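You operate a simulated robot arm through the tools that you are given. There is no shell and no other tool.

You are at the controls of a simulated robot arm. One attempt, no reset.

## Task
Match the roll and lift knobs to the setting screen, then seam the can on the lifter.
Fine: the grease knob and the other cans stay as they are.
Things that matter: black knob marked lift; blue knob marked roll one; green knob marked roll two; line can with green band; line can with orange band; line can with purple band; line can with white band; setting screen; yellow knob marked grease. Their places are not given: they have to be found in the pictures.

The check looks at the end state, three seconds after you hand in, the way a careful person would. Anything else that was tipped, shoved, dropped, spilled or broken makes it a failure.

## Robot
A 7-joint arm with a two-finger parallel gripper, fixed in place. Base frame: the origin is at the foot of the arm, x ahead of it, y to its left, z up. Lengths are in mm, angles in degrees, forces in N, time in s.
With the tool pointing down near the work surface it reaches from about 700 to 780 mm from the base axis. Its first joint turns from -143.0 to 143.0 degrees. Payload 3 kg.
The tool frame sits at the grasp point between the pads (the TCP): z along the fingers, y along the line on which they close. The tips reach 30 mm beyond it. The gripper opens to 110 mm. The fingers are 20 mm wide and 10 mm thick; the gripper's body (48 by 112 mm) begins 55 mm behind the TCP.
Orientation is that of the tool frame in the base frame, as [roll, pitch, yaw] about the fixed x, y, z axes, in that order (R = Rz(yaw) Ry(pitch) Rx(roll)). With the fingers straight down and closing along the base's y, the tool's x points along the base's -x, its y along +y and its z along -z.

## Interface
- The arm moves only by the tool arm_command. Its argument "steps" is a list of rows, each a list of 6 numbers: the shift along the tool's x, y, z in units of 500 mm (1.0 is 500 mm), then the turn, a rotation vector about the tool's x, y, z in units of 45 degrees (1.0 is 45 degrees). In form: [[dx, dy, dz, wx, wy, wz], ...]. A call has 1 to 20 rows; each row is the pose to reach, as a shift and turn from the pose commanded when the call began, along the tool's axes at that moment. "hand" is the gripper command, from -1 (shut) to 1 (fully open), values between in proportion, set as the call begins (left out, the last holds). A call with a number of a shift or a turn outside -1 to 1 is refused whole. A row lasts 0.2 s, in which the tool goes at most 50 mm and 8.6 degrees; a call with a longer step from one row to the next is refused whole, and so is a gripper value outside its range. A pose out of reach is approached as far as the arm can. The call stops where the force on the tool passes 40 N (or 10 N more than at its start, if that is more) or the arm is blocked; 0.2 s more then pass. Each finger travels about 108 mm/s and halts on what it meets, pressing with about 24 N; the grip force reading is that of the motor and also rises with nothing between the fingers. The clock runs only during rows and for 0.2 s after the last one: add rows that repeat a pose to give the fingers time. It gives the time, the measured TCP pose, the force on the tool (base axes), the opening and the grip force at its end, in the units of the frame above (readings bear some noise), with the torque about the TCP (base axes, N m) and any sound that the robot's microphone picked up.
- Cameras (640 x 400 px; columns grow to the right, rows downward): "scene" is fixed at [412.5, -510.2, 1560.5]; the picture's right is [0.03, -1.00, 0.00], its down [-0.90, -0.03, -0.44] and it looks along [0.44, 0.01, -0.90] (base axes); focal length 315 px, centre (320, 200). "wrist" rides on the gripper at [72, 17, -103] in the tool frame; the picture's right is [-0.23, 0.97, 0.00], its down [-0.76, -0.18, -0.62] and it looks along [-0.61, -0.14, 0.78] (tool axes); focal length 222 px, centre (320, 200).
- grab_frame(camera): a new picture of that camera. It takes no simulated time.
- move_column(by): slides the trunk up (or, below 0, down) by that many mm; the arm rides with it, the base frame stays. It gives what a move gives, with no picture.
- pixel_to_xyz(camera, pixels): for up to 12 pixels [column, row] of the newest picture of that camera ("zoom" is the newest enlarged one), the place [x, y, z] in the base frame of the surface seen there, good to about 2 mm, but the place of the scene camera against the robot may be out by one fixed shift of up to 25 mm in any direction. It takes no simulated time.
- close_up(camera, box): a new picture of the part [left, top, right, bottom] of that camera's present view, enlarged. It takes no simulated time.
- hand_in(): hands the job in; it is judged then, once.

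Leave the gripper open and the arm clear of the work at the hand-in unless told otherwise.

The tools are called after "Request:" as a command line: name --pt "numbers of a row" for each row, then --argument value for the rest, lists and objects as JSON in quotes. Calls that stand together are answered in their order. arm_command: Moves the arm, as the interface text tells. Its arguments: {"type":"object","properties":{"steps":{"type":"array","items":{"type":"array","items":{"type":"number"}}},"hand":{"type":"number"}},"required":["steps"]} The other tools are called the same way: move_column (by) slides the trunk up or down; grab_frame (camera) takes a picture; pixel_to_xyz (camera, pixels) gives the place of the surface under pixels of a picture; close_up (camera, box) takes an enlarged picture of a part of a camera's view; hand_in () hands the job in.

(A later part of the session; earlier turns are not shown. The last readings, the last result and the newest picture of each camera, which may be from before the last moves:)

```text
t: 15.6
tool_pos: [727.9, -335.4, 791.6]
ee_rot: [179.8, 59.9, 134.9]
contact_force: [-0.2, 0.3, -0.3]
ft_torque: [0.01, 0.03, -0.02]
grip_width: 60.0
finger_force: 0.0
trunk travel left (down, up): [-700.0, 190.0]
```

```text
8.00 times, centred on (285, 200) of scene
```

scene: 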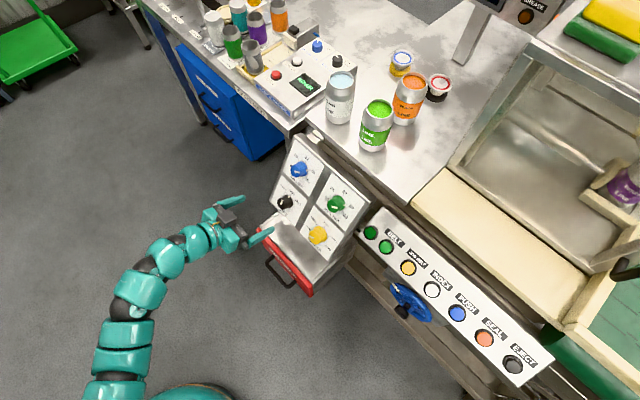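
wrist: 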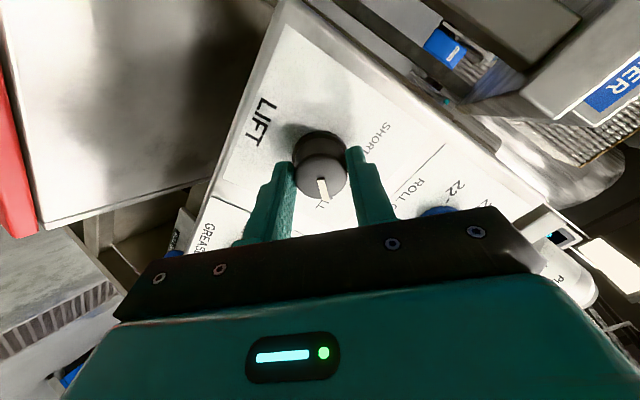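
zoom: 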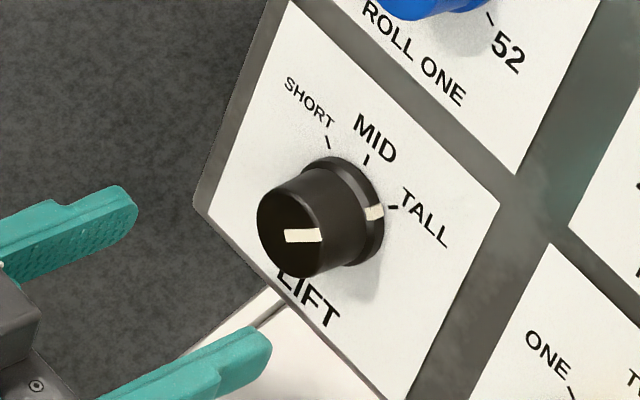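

LIFT is set. Next I shift up along the panel to the ROLL ONE stand-off, 100 mm off the panel, and pre-turn the tool −30° so its +60° turn is centred.

Request:
arm_command --pt "-0.0419 0.0003 0.0008 0 0 -0.111" --pt "-0.0839 0.0006 0.0016 0 0 -0.222" --pt "-0.1258 0.0009 0.0024 0 0 -0.333" --pt "-0.1677 0.0012 0.0032 0 0 -0.444" --pt "-0.2097 0.0015 0.004 0 0 -0.556" --pt "-0.2516 0.0018 0.0048 0 0 -0.667" --pt "-0.2516 0.0018 0.0048 0 0 -0.667"

Request:
grab_frame --camera "wrist"

Request:
close_up --camera "scene" --box '[200, 120, 340, 240]'

```text
t: 17.2
tool_pos: [774.8, -379.4, 899.7]
ee_rot: [-139.2, 48.6, -175.8]
contact_force: [-0.2, -0.6, 0.1]
ft_torque: [0.01, 0.02, 0.0]
grip_width: 60.1
finger_force: 0.0
trunk travel left (down, up): [-700.0, 190.0]
```

```text
taken
```

wrist: 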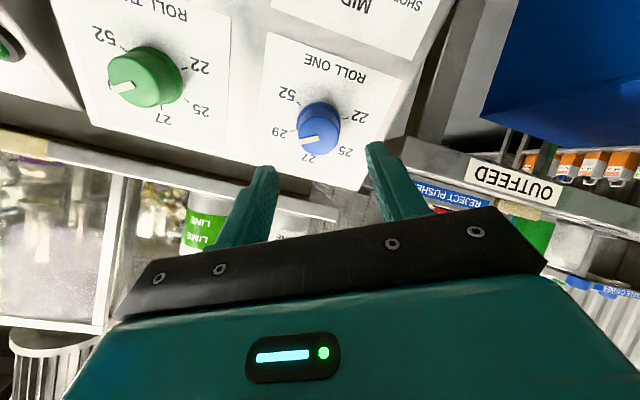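

```text
3.33 times, centred on (270, 180) of scene
```

zoom: 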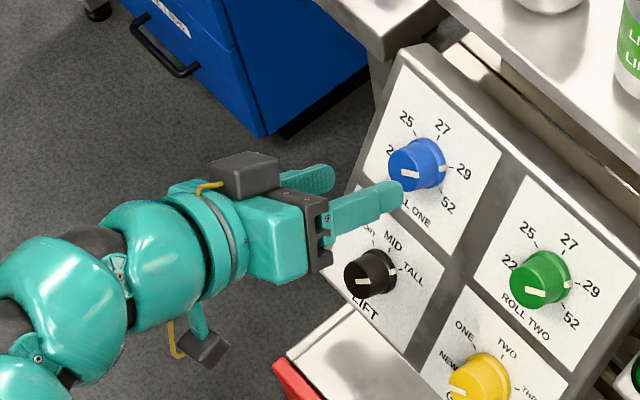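

ROLL ONE and ROLL TWO are both well in view now (at (318,130) and (145,75)). I remeasure both dials' ticks from here before going in.

Request:
close_up --camera "wrist" --box '[80, 10, 230, 130]'

Request:
close_up --camera "wrist" --box '[260, 60, 380, 180]'

```text
3.33 times, centred on (155, 70) of wrist
```

zoom: 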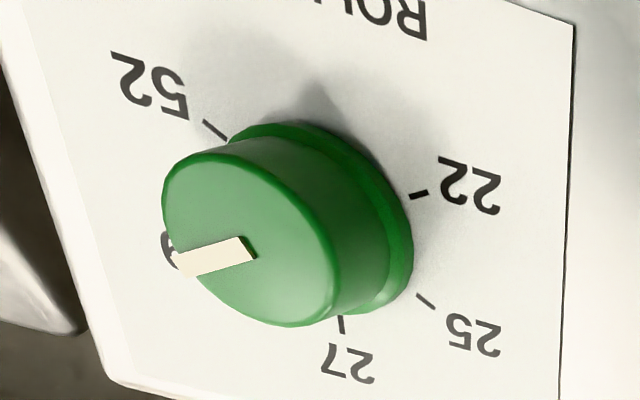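

```text
3.33 times, centred on (320, 120) of wrist
```

zoom: 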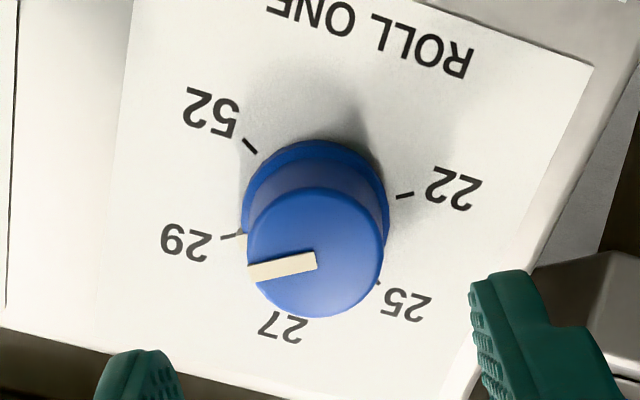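

I read tick and cap positions on the newest zoom (ROLL ONE): 52 at (250,146), 22 at (404,196), 29 at (230,237), cap centre about (316,252).

Request:
pixel_to_xyz --camera "zoom" --pixels '[[250, 146], [404, 196], [230, 237], [379, 284], [316, 252], [255, 252], [377, 252], [316, 195], [316, 312], [500, 100], [160, 150], [200, 300]]'

Request:
close_up --camera "wrist" --box '[80, 10, 230, 130]'

Request:
pixel_to_xyz --camera "zoom" --pixels '[[214, 129], [419, 195], [426, 301], [341, 324], [250, 245], [180, 200], [325, 270], [240, 165], [270, 315], [500, 120], [150, 330], [250, 30]]'

```text
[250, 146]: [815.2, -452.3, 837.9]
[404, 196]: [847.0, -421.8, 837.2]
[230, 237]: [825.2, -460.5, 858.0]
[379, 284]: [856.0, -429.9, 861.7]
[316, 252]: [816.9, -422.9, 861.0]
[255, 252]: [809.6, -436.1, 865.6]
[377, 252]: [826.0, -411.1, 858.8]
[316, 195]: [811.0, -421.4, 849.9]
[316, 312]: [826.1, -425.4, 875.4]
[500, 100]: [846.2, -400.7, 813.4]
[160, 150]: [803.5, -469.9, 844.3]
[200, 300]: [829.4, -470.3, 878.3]
```

```text
3.33 times, centred on (155, 70) of wrist
```

zoom: 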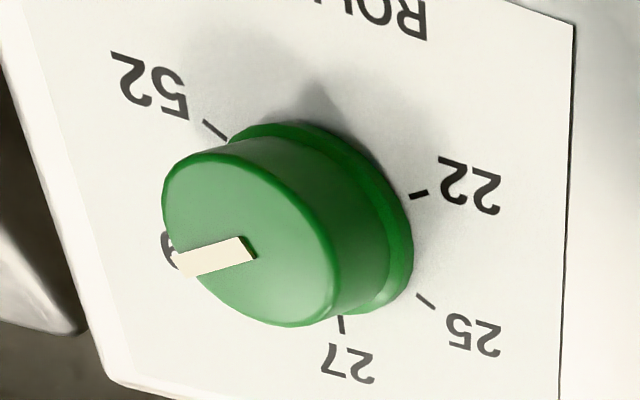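

```text
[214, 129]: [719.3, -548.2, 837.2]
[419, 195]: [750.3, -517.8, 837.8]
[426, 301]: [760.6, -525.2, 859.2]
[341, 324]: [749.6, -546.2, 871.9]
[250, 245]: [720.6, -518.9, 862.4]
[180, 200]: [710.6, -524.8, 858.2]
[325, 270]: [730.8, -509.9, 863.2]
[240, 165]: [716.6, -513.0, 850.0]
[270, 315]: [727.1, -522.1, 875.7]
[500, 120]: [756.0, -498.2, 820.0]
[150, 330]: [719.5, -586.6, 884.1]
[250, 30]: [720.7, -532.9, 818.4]
```

The remeasured centres agree (ROLL ONE (836.0, −441.4, 849.0), ROLL TWO (739.5, −537.5, 848.5)). The tool lies on ROLL ONE's axis within 1 mm, so I go straight in 58.8 mm.

Request:
arm_command --pt "0 -0.001 0.025 0 0 0" --pt "0 -0.001 0.05 0 0 0" --pt "0 -0.001 0.075 0 0 0" --pt "0 -0.001 0.095 0 0 0" --pt "0 -0.001 0.1176 0 0 0" --pt "0 -0.001 0.1176 0 0 0"

Request:
grab_frame --camera "wrist"

Request:
close_up --camera "scene" --box '[240, 120, 340, 210]'

```text
t: 18.6
tool_pos: [810.5, -416.3, 870.4]
ee_rot: [-139.3, 48.7, -175.9]
contact_force: [-0.1, 0.1, 0.5]
ft_torque: [0.0, 0.0, 0.02]
grip_width: 59.7
finger_force: 0.0
trunk travel left (down, up): [-700.0, 190.0]
```

```text
taken
```

wrist: 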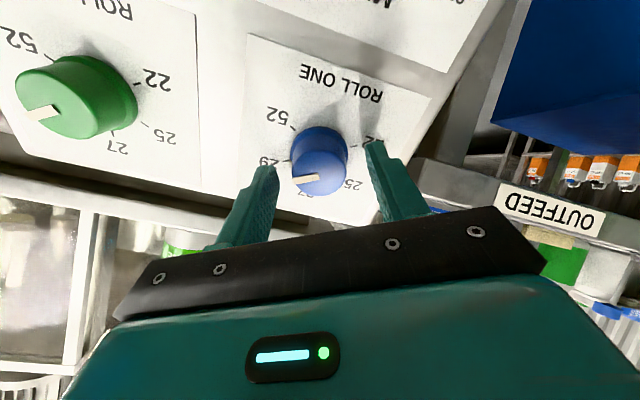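

```text
4.44 times, centred on (290, 165) of scene
```

zoom: 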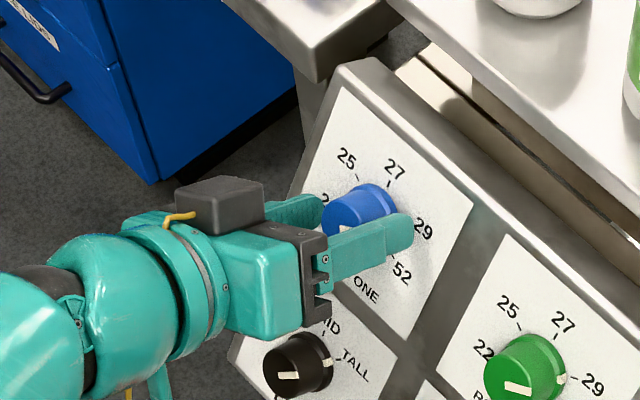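

The fingers straddle the blue knob with no contact. I close and turn in one motion plan: first the grip.

Request:
arm_command --pt "0 0 0 0 0 0" --pt "0 0 0 0 0 0" --pt "0 0 0 0 0 0" --pt "0 0 0 0 0 0" --hand -1

```text
t: 19.6
tool_pos: [810.0, -416.2, 870.6]
ee_rot: [-139.4, 48.6, -175.9]
contact_force: [0.8, -1.9, 0.6]
ft_torque: [-0.03, -0.08, 0.03]
grip_width: 33.9
finger_force: 45.1
trunk travel left (down, up): [-700.0, 190.0]
```

The grip is on at 33.9 mm with little side force. I turn +42° now, then the remaining 18°.

Request:
arm_command --pt "0 0 0 0 0 0.1" --pt "0 0 0 0 0 0.2" --pt "0 0 0 0 0 0.3" --pt "0 0 0 0 0 0.4" --pt "0 0 0 0 0 0.5" --pt "0 0 0 0 0 0.6" --pt "0 0 0 0 0 0.7" --pt "0 0 0 0 0 0.8" --pt "0 0 0 0 0 0.9333"

Request:
arm_command --pt "0 0 0 0 0 0.1" --pt "0 0 0 0 0 0.2" --pt "0 0 0 0 0 0.3" --pt "0 0 0 0 0 0.4" --pt "0 0 0 0 0 0.4"

Request:
close_up --camera "scene" --box '[270, 140, 330, 190]'

Request:
grab_frame --camera "wrist"

```text
t: 21.6
tool_pos: [809.1, -417.3, 870.2]
ee_rot: [159.8, 57.8, 111.6]
contact_force: [4.2, -12.8, 9.9]
ft_torque: [-0.54, -0.36, -0.25]
grip_width: 34.2
finger_force: 45.0
trunk travel left (down, up): [-700.0, 190.0]
```

```text
t: 22.8
tool_pos: [809.9, -417.3, 870.1]
ee_rot: [139.0, 48.3, 85.7]
contact_force: [-3.0, -14.3, 9.8]
ft_torque: [-0.79, -0.19, -0.55]
grip_width: 34.2
finger_force: 45.0
trunk travel left (down, up): [-700.0, 190.0]
```

```text
8.00 times, centred on (300, 165) of scene
```

zoom: 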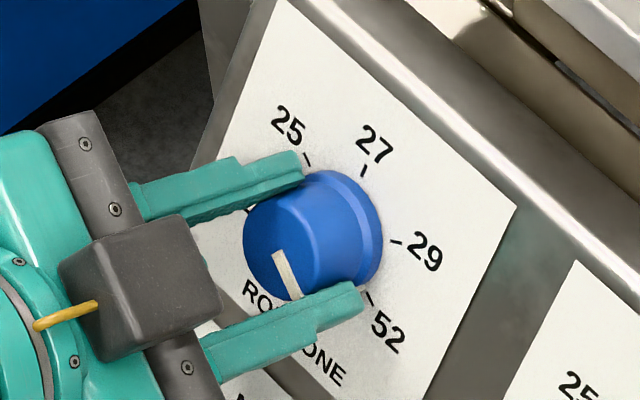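

```text
taken
```

wrist: 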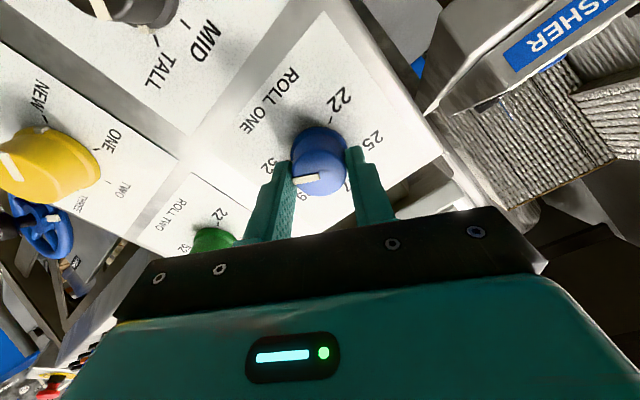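

The blue knob's line now points at 52. I open the fingers and check the rest position.

Request:
arm_command --pt "0 0 0 0 0 1e-06" --pt "0 0 0 0 0 0" --pt "0 0 0 0 0 0" --hand 0.09

Request:
close_up --camera "scene" --box '[270, 140, 330, 190]'

Request:
grab_frame --camera "wrist"

```text
t: 23.6
tool_pos: [811.3, -415.9, 870.2]
ee_rot: [139.0, 48.4, 86.0]
contact_force: [0.7, 0.4, -0.4]
ft_torque: [0.03, -0.02, 0.0]
grip_width: 60.3
finger_force: 0.2
trunk travel left (down, up): [-700.0, 190.0]
```

```text
8.00 times, centred on (300, 165) of scene
```

zoom: 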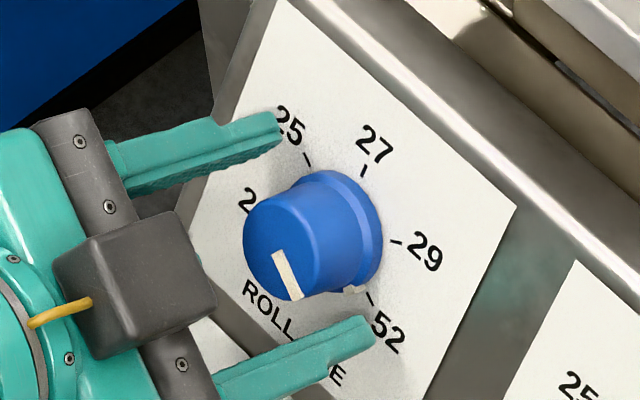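

```text
taken
```

wrist: 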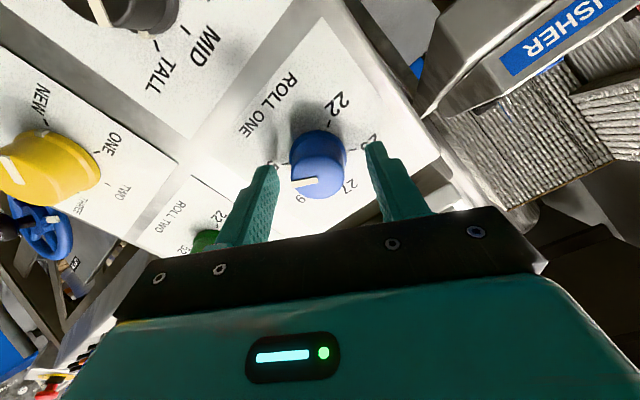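

The mark is near 52 but I want a clear look. I back off 60 mm and inspect.

Request:
arm_command --pt "0 0 -0.04 0 0 0" --pt "0 0 -0.08 0 0 0" --pt "0 0 -0.12 0 0 0" --pt "0 0 -0.12 0 0 -0.16" --pt "0 0 -0.12 0 0 -0.32" --pt "0 0 -0.12 0 0 -0.5" --pt "0 0 -0.12 0 0 -0.667" --pt "0 0 -0.12 0 0 -0.667"

Request:
close_up --camera "scene" --box '[280, 145, 325, 185]'

Request:
close_up --camera "wrist" --box '[260, 60, 400, 200]'

```text
t: 25.4
tool_pos: [773.2, -378.9, 899.7]
ee_rot: [180.0, 59.9, 135.1]
contact_force: [-0.5, 0.1, -0.7]
ft_torque: [0.01, -0.01, 0.02]
grip_width: 60.1
finger_force: 0.0
trunk travel left (down, up): [-700.0, 190.0]
```

```text
10.00 times, centred on (302, 165) of scene
```

zoom: 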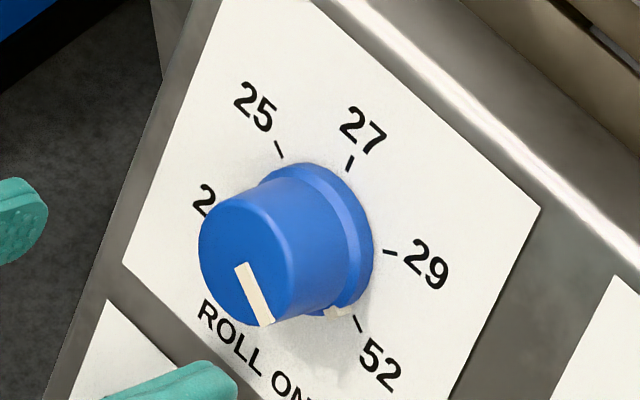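

```text
2.86 times, centred on (330, 130) of wrist
```

zoom: 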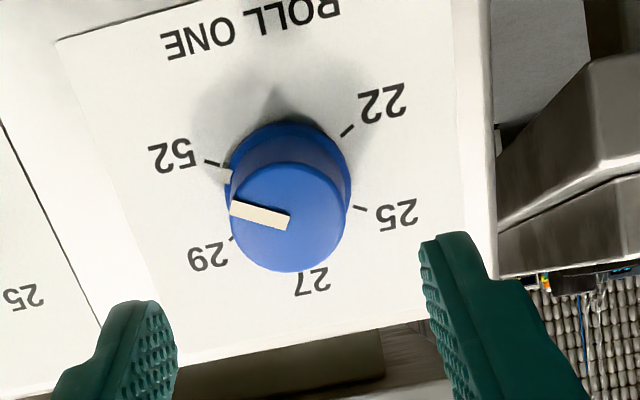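

I measure the white line on the blue cap (from (235,208) to (286,222)) and the skirt mark (223,175) in this zoom to get the knob's angle.

Request:
pixel_to_xyz --camera "zoom" --pixels '[[237, 209], [286, 222], [262, 216], [223, 174], [213, 163], [347, 131], [360, 208], [231, 239], [220, 180], [226, 170], [290, 215], [289, 268]]'

Request:
close_up --camera "scene" --box '[280, 145, 325, 185]'

Request:
pixel_to_xyz --camera "zoom" --pixels '[[240, 267], [266, 322], [338, 312], [358, 323], [390, 253], [349, 163], [279, 150], [330, 312], [345, 310], [253, 295], [250, 255], [340, 315]]'

```text
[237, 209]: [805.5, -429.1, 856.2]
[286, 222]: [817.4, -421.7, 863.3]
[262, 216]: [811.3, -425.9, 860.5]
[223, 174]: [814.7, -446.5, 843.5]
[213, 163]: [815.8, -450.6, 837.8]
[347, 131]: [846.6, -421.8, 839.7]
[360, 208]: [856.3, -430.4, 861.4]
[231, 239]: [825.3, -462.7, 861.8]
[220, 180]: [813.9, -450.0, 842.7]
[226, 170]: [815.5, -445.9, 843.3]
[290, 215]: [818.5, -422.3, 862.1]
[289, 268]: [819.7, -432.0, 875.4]
```

```text
10.00 times, centred on (302, 165) of scene
```

zoom: 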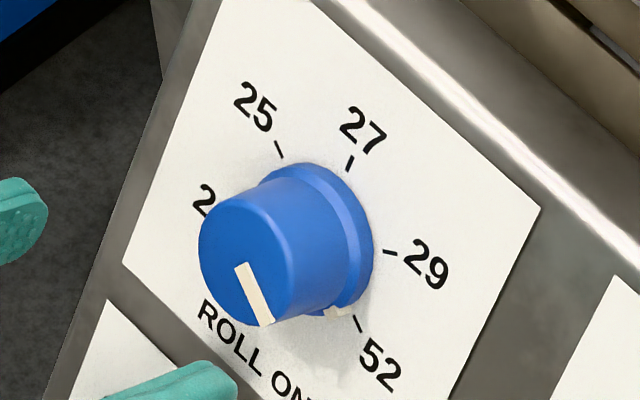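

```text
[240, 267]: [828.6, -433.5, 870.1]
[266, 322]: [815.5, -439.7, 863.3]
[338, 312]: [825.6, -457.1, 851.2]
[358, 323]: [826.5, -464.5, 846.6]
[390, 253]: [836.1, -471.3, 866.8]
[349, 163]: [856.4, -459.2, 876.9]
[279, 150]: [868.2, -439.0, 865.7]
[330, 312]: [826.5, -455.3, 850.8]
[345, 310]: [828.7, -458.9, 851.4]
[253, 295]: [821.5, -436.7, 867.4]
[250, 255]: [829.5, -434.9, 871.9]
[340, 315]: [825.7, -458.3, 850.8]
```

The cap line measures 119.5° and the 52 tick 120–122°, so ROLL ONE is on 52. Next I slide along the panel to ROLL TWO's stand-off and pre-turn the tool +60° in two calls, so the −120° turn is centred.

Request:
arm_command --pt "0 -0.045 0.0007 0 0 0.11" --pt "0 -0.09 0.0014 0 0 0.22" --pt "0 -0.136 0.002 0 0 0.33" --pt "0 -0.181 0.0027 0 0 0.44" --pt "0 -0.226 0.0034 0 0 0.55" --pt "0 -0.272 0.004 0 0 0.667" --pt "0 -0.272 0.004 0 0 0.667"

Request:
arm_command --pt "0 0 0 0 0 0.15" --pt "0 0 0 0 0 0.3" --pt "0 0 0 0 0 0.45" --pt "0 0 0 0 0 0.6" --pt "0 0 0 0 0 0.667" --pt "0 0 0 0 0 0.667"

Request:
grab_frame --camera "wrist"

Request:
close_up --camera "scene" --box '[230, 130, 370, 250]'

```text
t: 27.0
tool_pos: [680.8, -477.2, 898.6]
ee_rot: [139.0, 48.3, 85.9]
contact_force: [1.1, 1.1, -0.3]
ft_torque: [-0.01, 0.02, -0.04]
grip_width: 60.1
finger_force: 0.1
trunk travel left (down, up): [-700.0, 190.0]
```

```text
t: 28.4
tool_pos: [678.7, -477.8, 898.6]
ee_rot: [123.6, 25.4, 61.2]
contact_force: [0.3, 0.2, 0.1]
ft_torque: [0.03, -0.02, 0.01]
grip_width: 60.1
finger_force: 0.1
trunk travel left (down, up): [-700.0, 190.0]
```

```text
taken
```

wrist: 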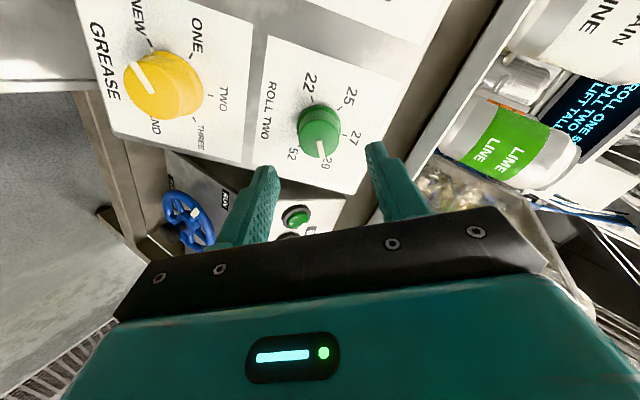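

```text
3.33 times, centred on (300, 190) of scene
```

zoom: 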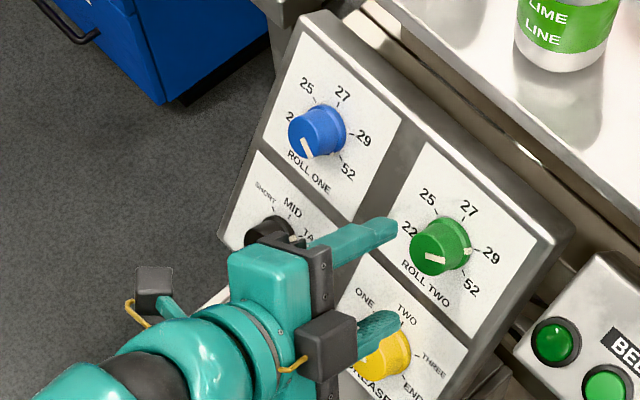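

Reached. The screen also shows in this view, at about (600,120), at a different tilt, so I zoom there to double check the digits before I turn ROLL TWO.

Request:
close_up --camera "wrist" --box '[540, 60, 640, 160]'

Request:
close_up --camera "wrist" --box '[260, 60, 380, 180]'

```text
4.00 times, centred on (590, 110) of wrist
```

zoom: 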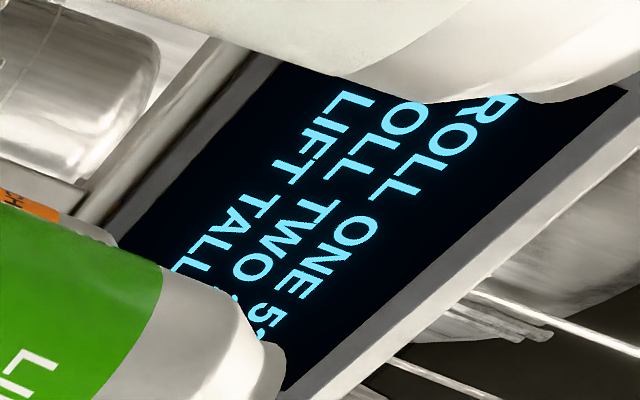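

```text
3.33 times, centred on (320, 120) of wrist
```

zoom: 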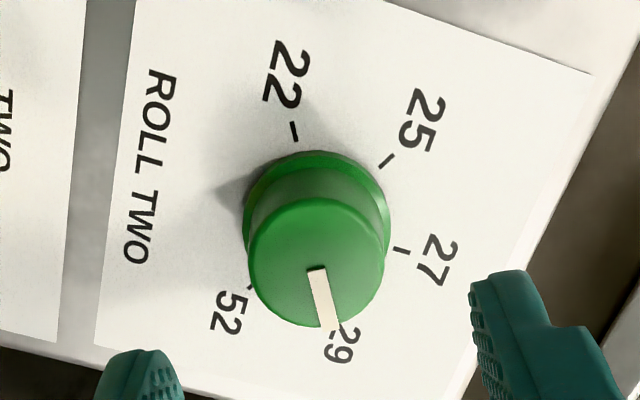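

The screen at this tilt shows "ROLL ONE 5…", confirming ROLL ONE 52, and hence ROLL TWO 25. The tool is on ROLL TWO's axis within 1 mm. I go in 57 mm.

Request:
arm_command --pt "0.002 0 0.025 0 0 0" --pt "0.002 0 0.05 0 0 0" --pt "0.002 0 0.075 0 0 0" --pt "0.002 0 0.095 0 0 0" --pt "0.002 0 0.1136 0 0 0" --pt "0.002 0 0.1136 0 0 0"

Request:
grab_frame --camera "wrist"

Request:
close_up --camera "scene" --box '[280, 160, 380, 250]'

```text
t: 29.8
tool_pos: [714.5, -510.7, 871.8]
ee_rot: [123.7, 25.5, 61.2]
contact_force: [1.2, 0.7, -0.7]
ft_torque: [0.0, -0.01, -0.03]
grip_width: 60.0
finger_force: 0.0
trunk travel left (down, up): [-700.0, 190.0]
```

```text
taken
```

wrist: 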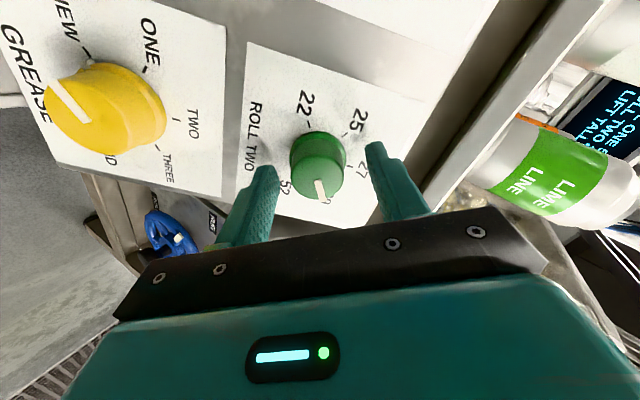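

```text
4.44 times, centred on (330, 205) of scene
```

zoom: 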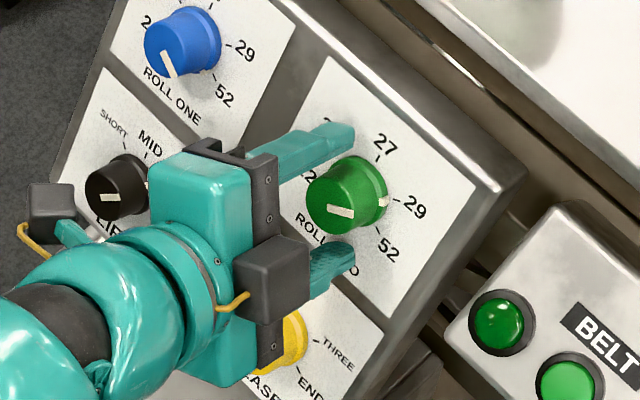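

The green knob sits between the fingers at (318,165), with no contact. I close on it.

Request:
arm_command --pt "0 0 0 0 0 0" --pt "0 0 0 0 0 0" --pt "0 0 0 0 0 0" --pt "0 0 0 0 0 0" --hand -1

```text
t: 30.8
tool_pos: [715.1, -511.5, 869.2]
ee_rot: [123.8, 25.5, 61.2]
contact_force: [-10.4, 2.9, -8.4]
ft_torque: [0.07, 0.31, -0.32]
grip_width: 34.9
finger_force: 45.1
trunk travel left (down, up): [-700.0, 190.0]
```

Grip is on at 34.9 mm but with about 13 N of side load along the tool's y, so the tool centre is about 2 mm off. I shift the tool −2 mm along its y to relieve that.

Request:
arm_command --pt "0 -0.002 0 0 0 0" --pt "0 -0.004 0 0 0 0" --pt "0 -0.004 0 0 0 0"

```text
t: 31.6
tool_pos: [713.4, -510.9, 869.4]
ee_rot: [123.6, 25.5, 61.2]
contact_force: [-3.6, 0.4, -4.9]
ft_torque: [0.16, 0.08, 0.14]
grip_width: 34.7
finger_force: 44.8
trunk travel left (down, up): [-700.0, 190.0]
```

The side load fell to about 6 N. Now I turn −42°, then −42°, then −36° for a total of −120° (counter-clockwise) to bring ROLL TWO from 29 to 25.

Request:
arm_command --pt "0 0 0 0 0 -0.1" --pt "0 0 0 0 0 -0.2" --pt "0 0 0 0 0 -0.3" --pt "0 0 0 0 0 -0.4" --pt "0 0 0 0 0 -0.5" --pt "0 0 0 0 0 -0.6" --pt "0 0 0 0 0 -0.7" --pt "0 0 0 0 0 -0.8" --pt "0 0 0 0 0 -0.9333"

```text
t: 33.6
tool_pos: [713.6, -511.7, 867.8]
ee_rot: [151.6, 55.4, 102.0]
contact_force: [1.4, -5.1, 1.4]
ft_torque: [-0.11, -0.07, -0.04]
grip_width: 34.8
finger_force: 45.0
trunk travel left (down, up): [-700.0, 190.0]
```

The turn goes smoothly with little load. I continue with the next −42°.

Request:
arm_command --pt "0 0 0 0 0 -0.1" --pt "0 0 0 0 0 -0.2" --pt "0 0 0 0 0 -0.3" --pt "0 0 0 0 0 -0.4" --pt "0 0 0 0 0 -0.5" --pt "0 0 0 0 0 -0.6" --pt "0 0 0 0 0 -0.7" --pt "0 0 0 0 0 -0.8" --pt "0 0 0 0 0 -0.9333"

Request:
close_up --camera "scene" --box '[290, 170, 370, 240]'

```text
t: 35.6
tool_pos: [711.8, -512.4, 868.8]
ee_rot: [-145.0, 52.2, 176.7]
contact_force: [-4.8, -6.8, 3.7]
ft_torque: [0.08, 0.51, -0.57]
grip_width: 34.8
finger_force: 45.3
trunk travel left (down, up): [-700.0, 190.0]
```

```text
5.71 times, centred on (330, 205) of scene
```

zoom: 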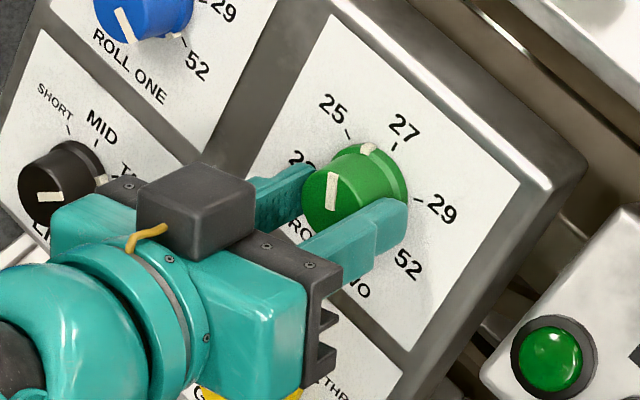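

The mark is now between 27 and 25, as planned. I turn the last −36°.

Request:
arm_command --pt "0 0 0 0 0 -0.1" --pt "0 0 0 0 0 -0.2" --pt "0 0 0 0 0 -0.3" --pt "0 0 0 0 0 -0.4" --pt "0 0 0 0 0 -0.5" --pt "0 0 0 0 0 -0.6" --pt "0 0 0 0 0 -0.7" --pt "0 0 0 0 0 -0.8" --pt "0 0 0 0 0 -0.8"

Request:
close_up --camera "scene" --box '[290, 170, 370, 240]'

Request:
grab_frame --camera "wrist"

```text
t: 37.6
tool_pos: [713.6, -511.9, 868.7]
ee_rot: [-123.8, 25.8, -151.2]
contact_force: [-5.6, -16.5, 5.6]
ft_torque: [-0.41, 0.22, -0.75]
grip_width: 34.6
finger_force: 45.2
trunk travel left (down, up): [-700.0, 190.0]
```

```text
5.71 times, centred on (330, 205) of scene
```

zoom: 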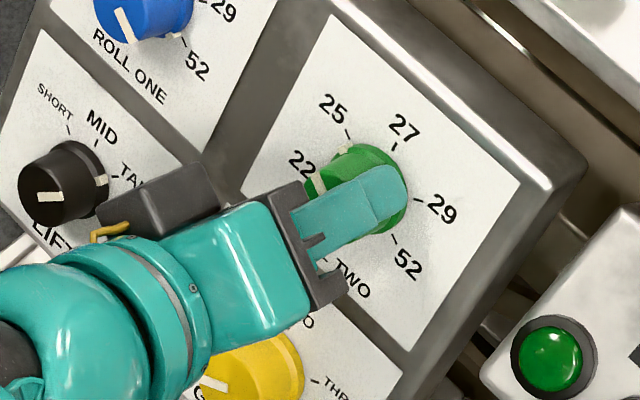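

```text
taken
```

wrist: 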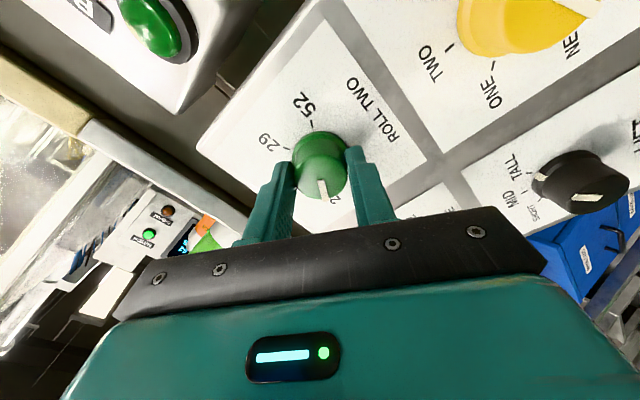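

In this view the MATCH lamp at (150,233) looks bright. I zoom on it, then open the fingers.

Request:
close_up --camera "wrist" --box '[110, 190, 220, 270]'

Request:
arm_command --pt "0 0 0 0 0 1e-06" --pt "0 0 0 0 0 0" --pt "0 0 0 0 0 0" --hand 0.09

Request:
arm_command --pt "0 0 -0.04 0 0 0" --pt "0 0 -0.08 0 0 0" --pt "0 0 -0.12 0 0 0" --pt "0 0 -0.16 0 0 0" --pt "0 0 -0.16 0 0 0"

Request:
grab_frame --camera "wrist"

Request:
close_up --camera "scene" --box '[265, 145, 365, 255]'

```text
5.00 times, centred on (165, 230) of wrist
```

zoom: 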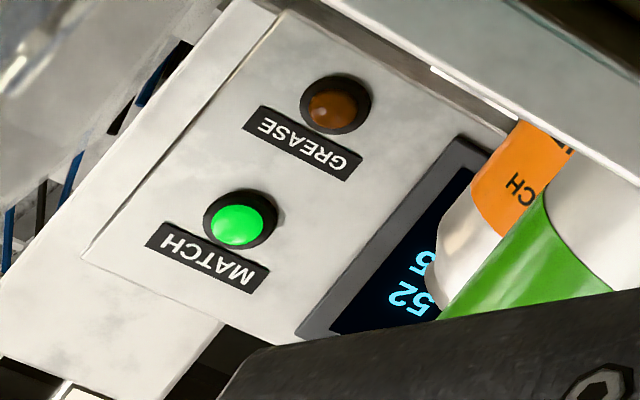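

```text
t: 38.4
tool_pos: [713.5, -510.1, 868.3]
ee_rot: [-123.8, 25.9, -151.0]
contact_force: [0.9, 0.2, -0.2]
ft_torque: [0.0, 0.0, 0.01]
grip_width: 59.7
finger_force: 0.1
trunk travel left (down, up): [-700.0, 190.0]
```

```text
t: 39.6
tool_pos: [662.3, -461.3, 908.1]
ee_rot: [-123.9, 25.9, -151.1]
contact_force: [-0.3, -0.1, 0.9]
ft_torque: [0.0, -0.02, 0.01]
grip_width: 59.9
finger_force: 0.0
trunk travel left (down, up): [-700.0, 190.0]
```

```text
taken
```

wrist: 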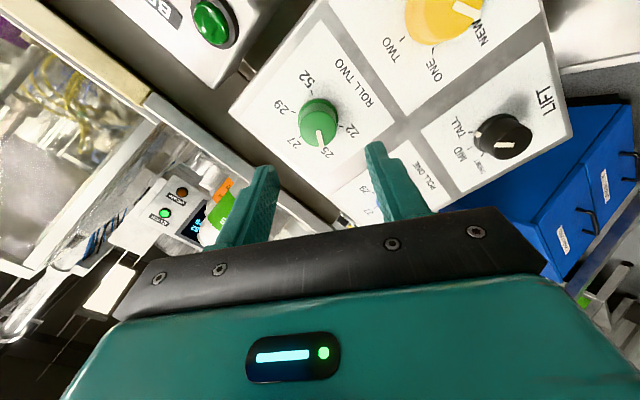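

```text
3.64 times, centred on (315, 200) of scene
```

zoom: 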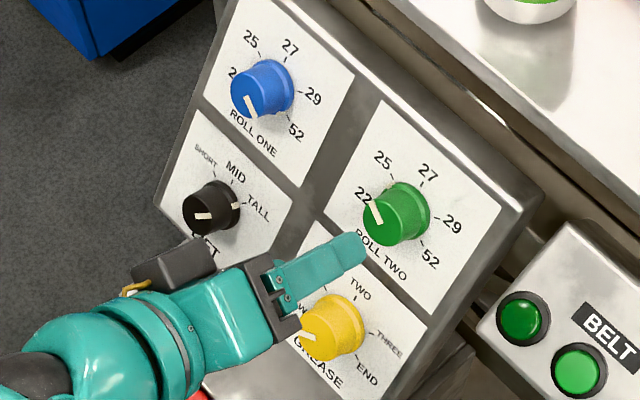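

MATCH is lit bright green and the knobs read 52, 25, TALL, with GREASE untouched. Next I turn the tool back to neutral while backing away from the panel.

Request:
arm_command --pt "0 0 -0.03 0 0 0.1" --pt "0 0 -0.06 0 0 0.22" --pt "0 0 -0.1 0 0 0.36" --pt "0 0 -0.1 0 0 0.51" --pt "0 0 -0.1 0 0 0.667" --pt "0 0 -0.1 0 0 0.667"

Request:
arm_command --pt "0 0 0 0 0 0.15" --pt "0 0 0 0 0 0.3" --pt "0 0 0 0 0 0.45" --pt "0 0 0 0 0 0.6" --pt "0 0 0 0 0 0.667" --pt "0 0 0 0 0 0.667"

Request:
close_up --camera "scene" --box '[265, 145, 365, 255]'

```text
t: 41.0
tool_pos: [634.3, -431.7, 933.3]
ee_rot: [-139.5, 48.8, -176.1]
contact_force: [0.6, 0.7, 0.3]
ft_torque: [0.02, 0.02, 0.02]
grip_width: 60.3
finger_force: 0.1
trunk travel left (down, up): [-700.0, 190.0]
```

```text
t: 42.4
tool_pos: [633.2, -432.0, 934.4]
ee_rot: [179.5, 60.0, 134.6]
contact_force: [-0.4, 1.1, 0.2]
ft_torque: [0.02, 0.0, -0.03]
grip_width: 60.1
finger_force: 0.0
trunk travel left (down, up): [-700.0, 190.0]
```

```text
3.64 times, centred on (315, 200) of scene
```

zoom: 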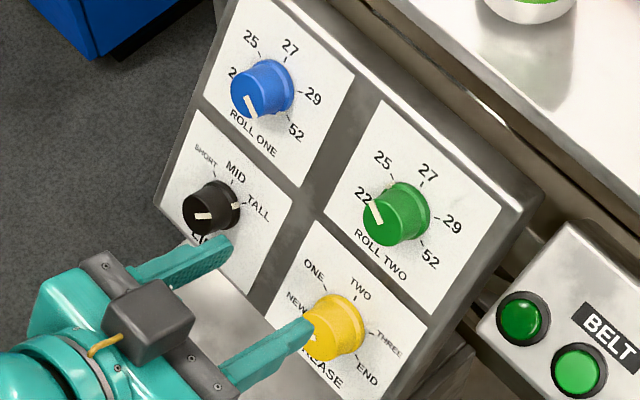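

All four knobs are as wanted. Now I close the fingers and swing right to a stand-off above the SEAL button, pitching the tool to meet the 34° button panel.

Request:
arm_command --pt "-0.011 -0.0698 0.0105 0 0.048 0" --pt "-0.022 -0.1396 0.021 0 0.096 0" --pt "-0.033 -0.2094 0.0315 0 0.144 0" --pt "-0.044 -0.2792 0.042 0 0.193 0" --pt "-0.055 -0.349 0.0525 0 0.241 0" --pt "-0.066 -0.4188 0.063 0 0.289 0" --pt "-0.077 -0.4886 0.0735 0 0.337 0" --pt "-0.088 -0.5584 0.084 0 0.385 0" --pt "-0.099 -0.6282 0.0945 0 0.433 0" --pt "-0.11 -0.698 0.105 0 0.482 0" --pt "-0.121 -0.7678 0.1155 0 0.53 0" --pt "-0.132 -0.8376 0.126 0 0.578 0" --pt "-0.132 -0.8376 0.126 0 0.578 0" --hand -1

Request:
grab_frame --camera "wrist"

Request:
grab_frame --camera "scene"

```text
t: 45.2
tool_pos: [398.6, -790.6, 958.9]
ee_rot: [179.7, 34.1, 135.1]
contact_force: [0.5, -0.2, 0.5]
ft_torque: [-0.03, 0.0, -0.02]
grip_width: 0.0
finger_force: 23.9
trunk travel left (down, up): [-700.0, 190.0]
```

```text
taken
```

wrist: 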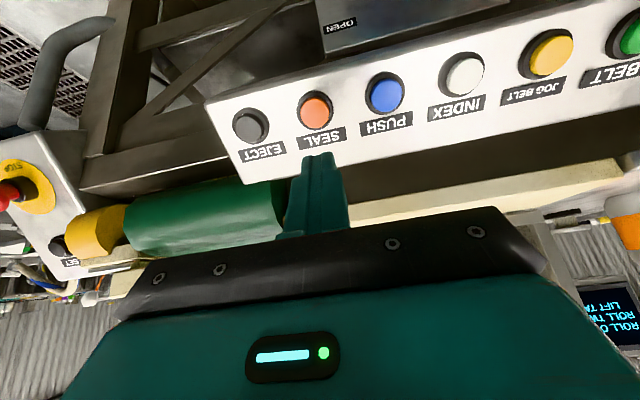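

```text
taken
```

scene: 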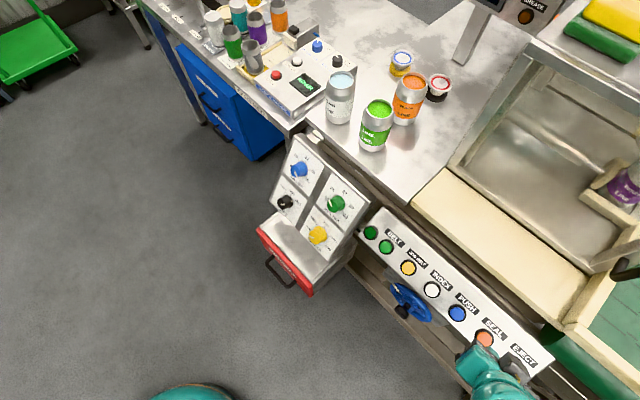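

I am over the SEAL button (orange, at (315,110), label SEAL below it). There is an emergency stop at (15,190) with a button beside it. I zoom there and on the SEAL button.

Request:
close_up --camera "wrist" --box '[0, 120, 120, 290]'

Request:
close_up --camera "wrist" --box '[220, 70, 420, 190]'

Request:
pixel_to_xyz --camera "zoom" --pixels '[[306, 127], [290, 120], [322, 125], [306, 105], [310, 150], [262, 130], [350, 130], [330, 225], [92, 178], [532, 75], [200, 90], [400, 250]]'

```text
2.35 times, centred on (60, 205) of wrist
```

zoom: 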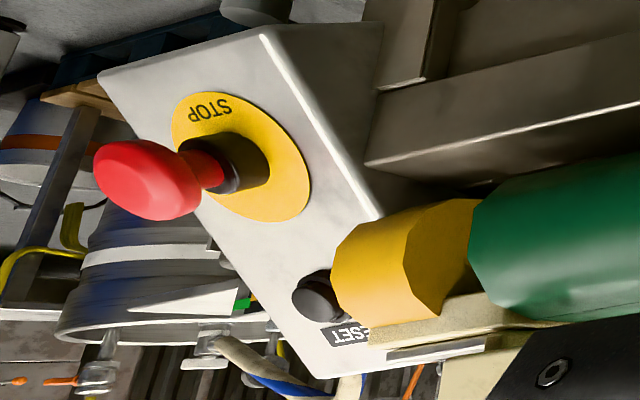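

```text
3.20 times, centred on (320, 130) of wrist
```

zoom: 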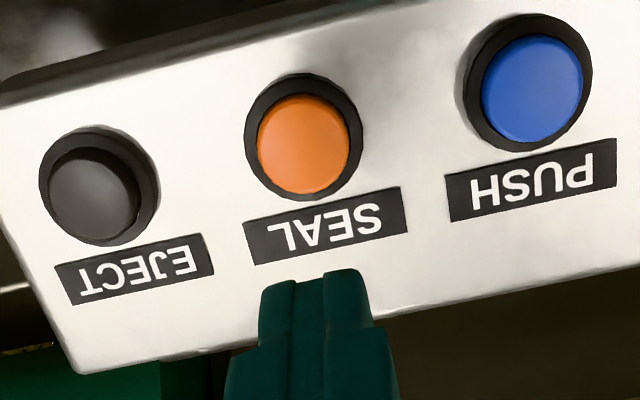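

```text
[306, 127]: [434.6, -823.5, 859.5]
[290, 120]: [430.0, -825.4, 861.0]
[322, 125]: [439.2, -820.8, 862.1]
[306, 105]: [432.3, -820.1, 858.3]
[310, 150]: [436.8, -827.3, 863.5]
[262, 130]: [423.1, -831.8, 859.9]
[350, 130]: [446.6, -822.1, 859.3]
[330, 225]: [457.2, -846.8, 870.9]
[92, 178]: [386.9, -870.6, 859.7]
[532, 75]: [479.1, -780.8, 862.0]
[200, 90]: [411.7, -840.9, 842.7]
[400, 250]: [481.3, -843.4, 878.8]
```

The STOP is out (not pressed). SEAL's cap centre is at about (435, −826.5, 862). Before pressing, I want a closer look into the seamer, so I raise the tool a bit and pitch it up 30° from here.

Request:
arm_command --pt "0 0 -0.04 0 -0.11 0" --pt "0 0 -0.08 0 -0.22 0" --pt "0 0 -0.12 0 -0.33 0" --pt "0 0 -0.16 0 -0.44 0" --pt "0 0 -0.2 0 -0.55 0" --pt "0 0 -0.2 0 -0.66 0" --pt "0 0 -0.2 0 -0.66 0"

Request:
grab_frame --camera "wrist"

```text
t: 46.8
tool_pos: [359.6, -751.1, 1039.4]
ee_rot: [179.5, 63.7, 134.6]
contact_force: [0.5, 0.4, -0.3]
ft_torque: [-0.02, 0.01, 0.01]
grip_width: 0.0
finger_force: 23.9
trunk travel left (down, up): [-700.0, 190.0]
```

```text
taken
```

wrist: 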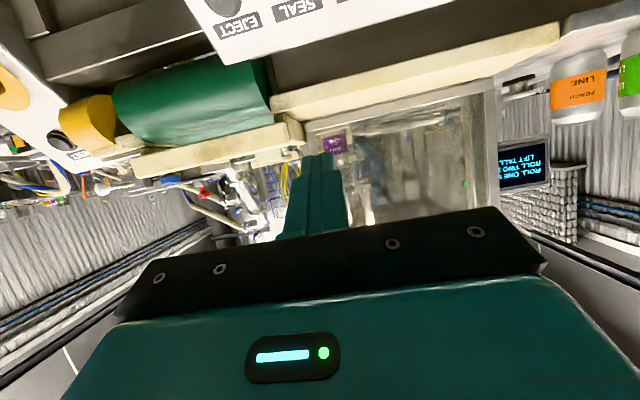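

The seamer box is at (380,160) with the purple can at (335,145). I zoom in on it and on the RESET button area.

Request:
close_up --camera "wrist" --box '[290, 90, 500, 230]'

Request:
close_up --camera "wrist" --box '[300, 120, 380, 180]'

Request:
close_up --camera "scene" --box '[560, 120, 640, 220]'

Request:
close_up --camera "scene" --box '[470, 180, 640, 340]'

```text
2.86 times, centred on (395, 160) of wrist
```

zoom: 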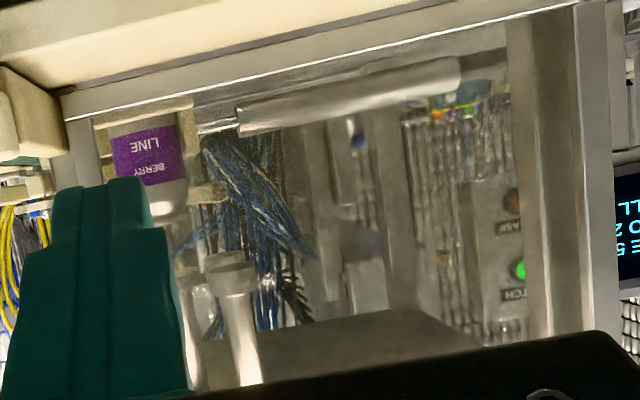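

```text
6.67 times, centred on (340, 150) of wrist
```

zoom: 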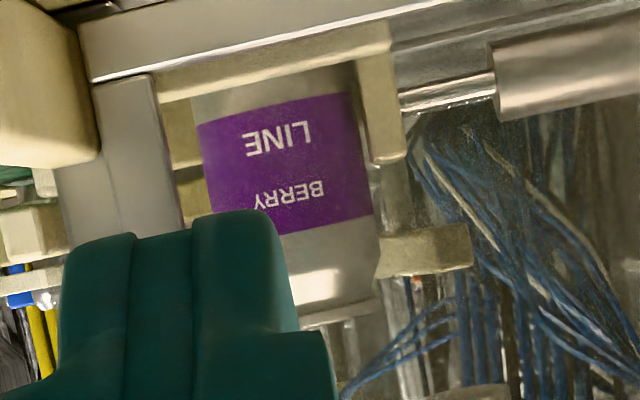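

```text
4.00 times, centred on (600, 170) of scene
```

zoom: 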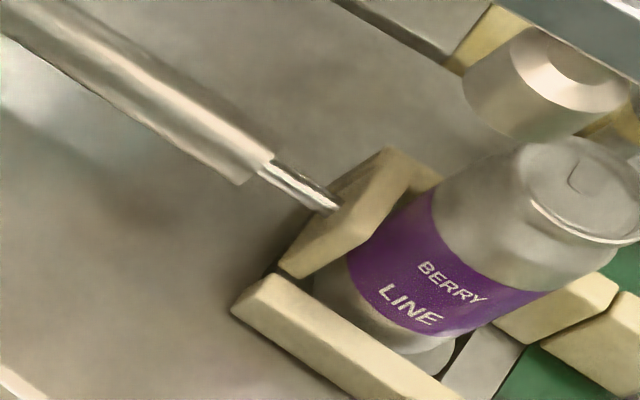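

```text
2.50 times, centred on (555, 260) of scene
```

zoom: 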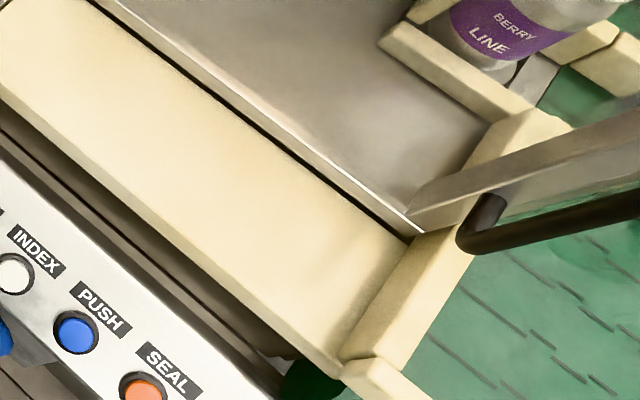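

The BERRY can sits in its pocket on the round lifter plate with its end on top, under the chuck. The guard door is shut, the STOP is out and the wheel is at RUN. I return to 40 mm above the SEAL button along its normal.

Request:
arm_command --pt "0.0196 0 0.0282 0 0.0805 0" --pt "0.0391 0 0.0564 0 0.161 0" --pt "0.0587 0 0.0846 0 0.2415 0" --pt "0.0782 0 0.1128 0 0.322 0" --pt "0.0978 0 0.141 0 0.4025 0" --pt "0.1173 0 0.1692 0 0.483 0" --pt "0.1369 0 0.1974 0 0.5635 0" --pt "0.1564 0 0.2256 0 0.644 0" --pt "0.1564 0 0.2256 0 0.644 0" --hand -1

Request:
close_up --camera "wrist" --box '[220, 60, 440, 200]'

Request:
close_up --camera "scene" --box '[440, 290, 550, 390]'

```text
t: 48.8
tool_pos: [406.8, -798.1, 920.2]
ee_rot: [179.7, 34.7, 134.8]
contact_force: [-0.3, -0.5, 0.0]
ft_torque: [-0.01, -0.03, 0.01]
grip_width: 0.0
finger_force: 24.3
trunk travel left (down, up): [-700.0, 190.0]
```

```text
2.86 times, centred on (330, 130) of wrist
```

zoom: 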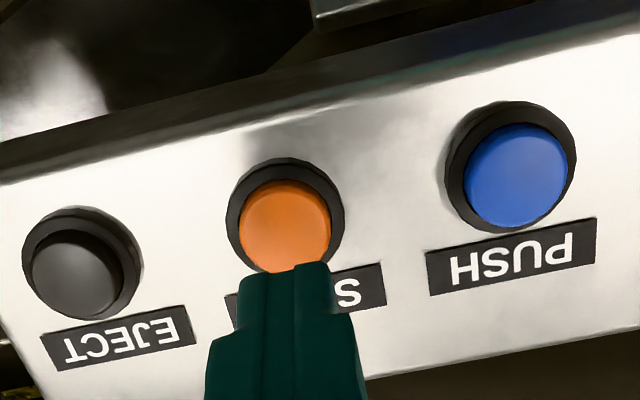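

```text
4.00 times, centred on (495, 340) of scene
```

zoom: 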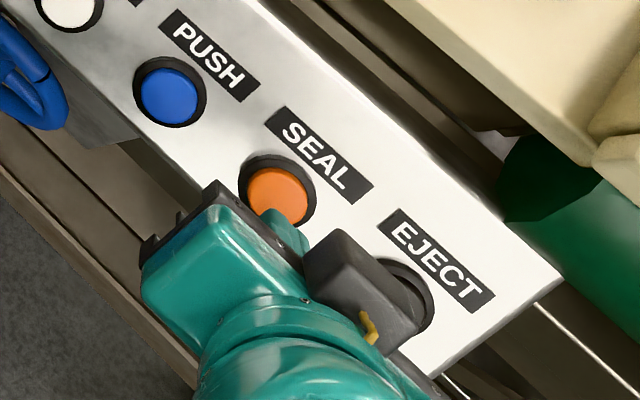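

The fingertip points at SEAL. I take one more reading of the cap centre, roughly at (285,225) in a fresh wrist zoom.

Request:
close_up --camera "wrist" --box '[280, 90, 350, 170]'

Request:
pixel_to_xyz --camera "zoom" --pixels '[[320, 180], [270, 190], [370, 180], [320, 145], [320, 210], [300, 60], [240, 120], [420, 150]]'

```text
5.00 times, centred on (315, 130) of wrist
```

zoom: 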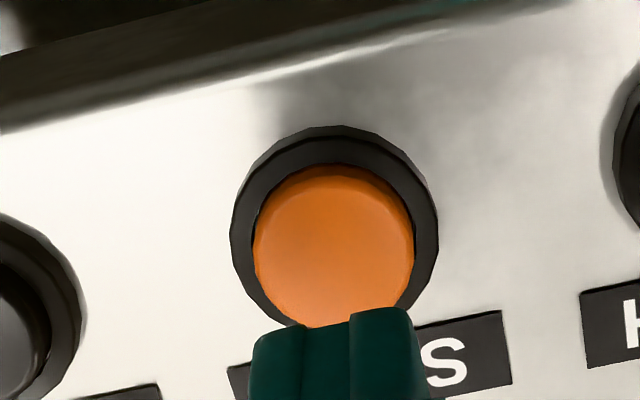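

```text
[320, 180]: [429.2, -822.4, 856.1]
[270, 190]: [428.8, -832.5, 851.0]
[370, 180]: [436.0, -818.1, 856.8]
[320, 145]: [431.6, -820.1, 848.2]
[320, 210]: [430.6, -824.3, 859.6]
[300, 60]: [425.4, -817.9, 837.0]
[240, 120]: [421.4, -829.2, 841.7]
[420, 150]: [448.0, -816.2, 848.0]
```

The cap centre reads about (434.5, −826, 863.5), in line with the tool axis and 39 mm ahead of the fingertips. I press gently in small steps, up to about 8 mm past contact.

Request:
arm_command --pt "0 0 0.03 0 0 0" --pt "0 0 0.06 0 0 0" --pt "0 0 0.072 0 0 0" --pt "0 0 0.08 0 0 0" --pt "0 0 0.084 0 0 0" --pt "0 0 0.088 0 0 0" --pt "0 0 0.092 0 0 0" --pt "0 0 0.092 0 0 0"

Request:
grab_frame --camera "wrist"

Request:
grab_frame --camera "scene"

```text
t: 50.6
tool_pos: [425.3, -814.7, 883.4]
ee_rot: [179.8, 34.8, 135.0]
contact_force: [-3.8, 2.2, 8.4]
ft_torque: [-0.16, -0.07, -0.04]
grip_width: 0.0
finger_force: 24.4
trunk travel left (down, up): [-700.0, 190.0]
heard: click
```

```text
taken
```

wrist: 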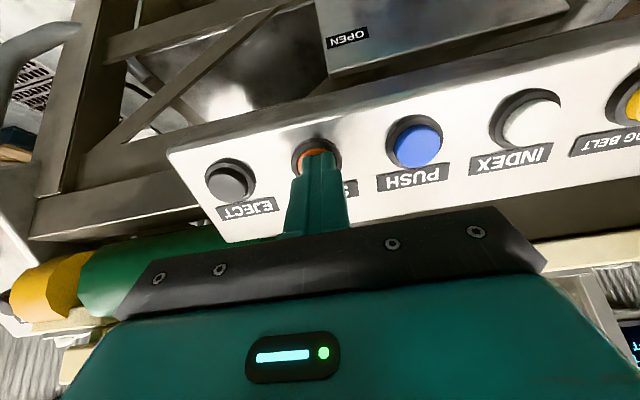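

```text
taken
```

scene: 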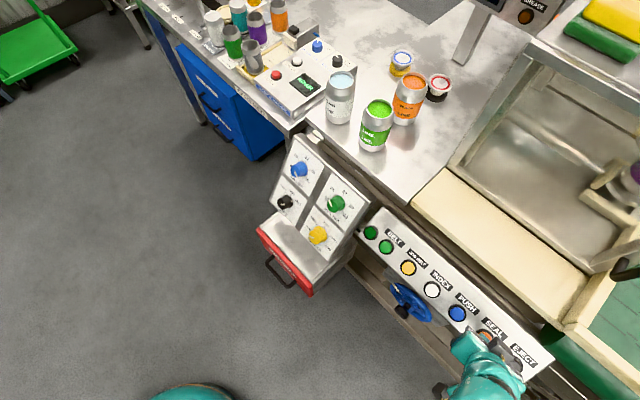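

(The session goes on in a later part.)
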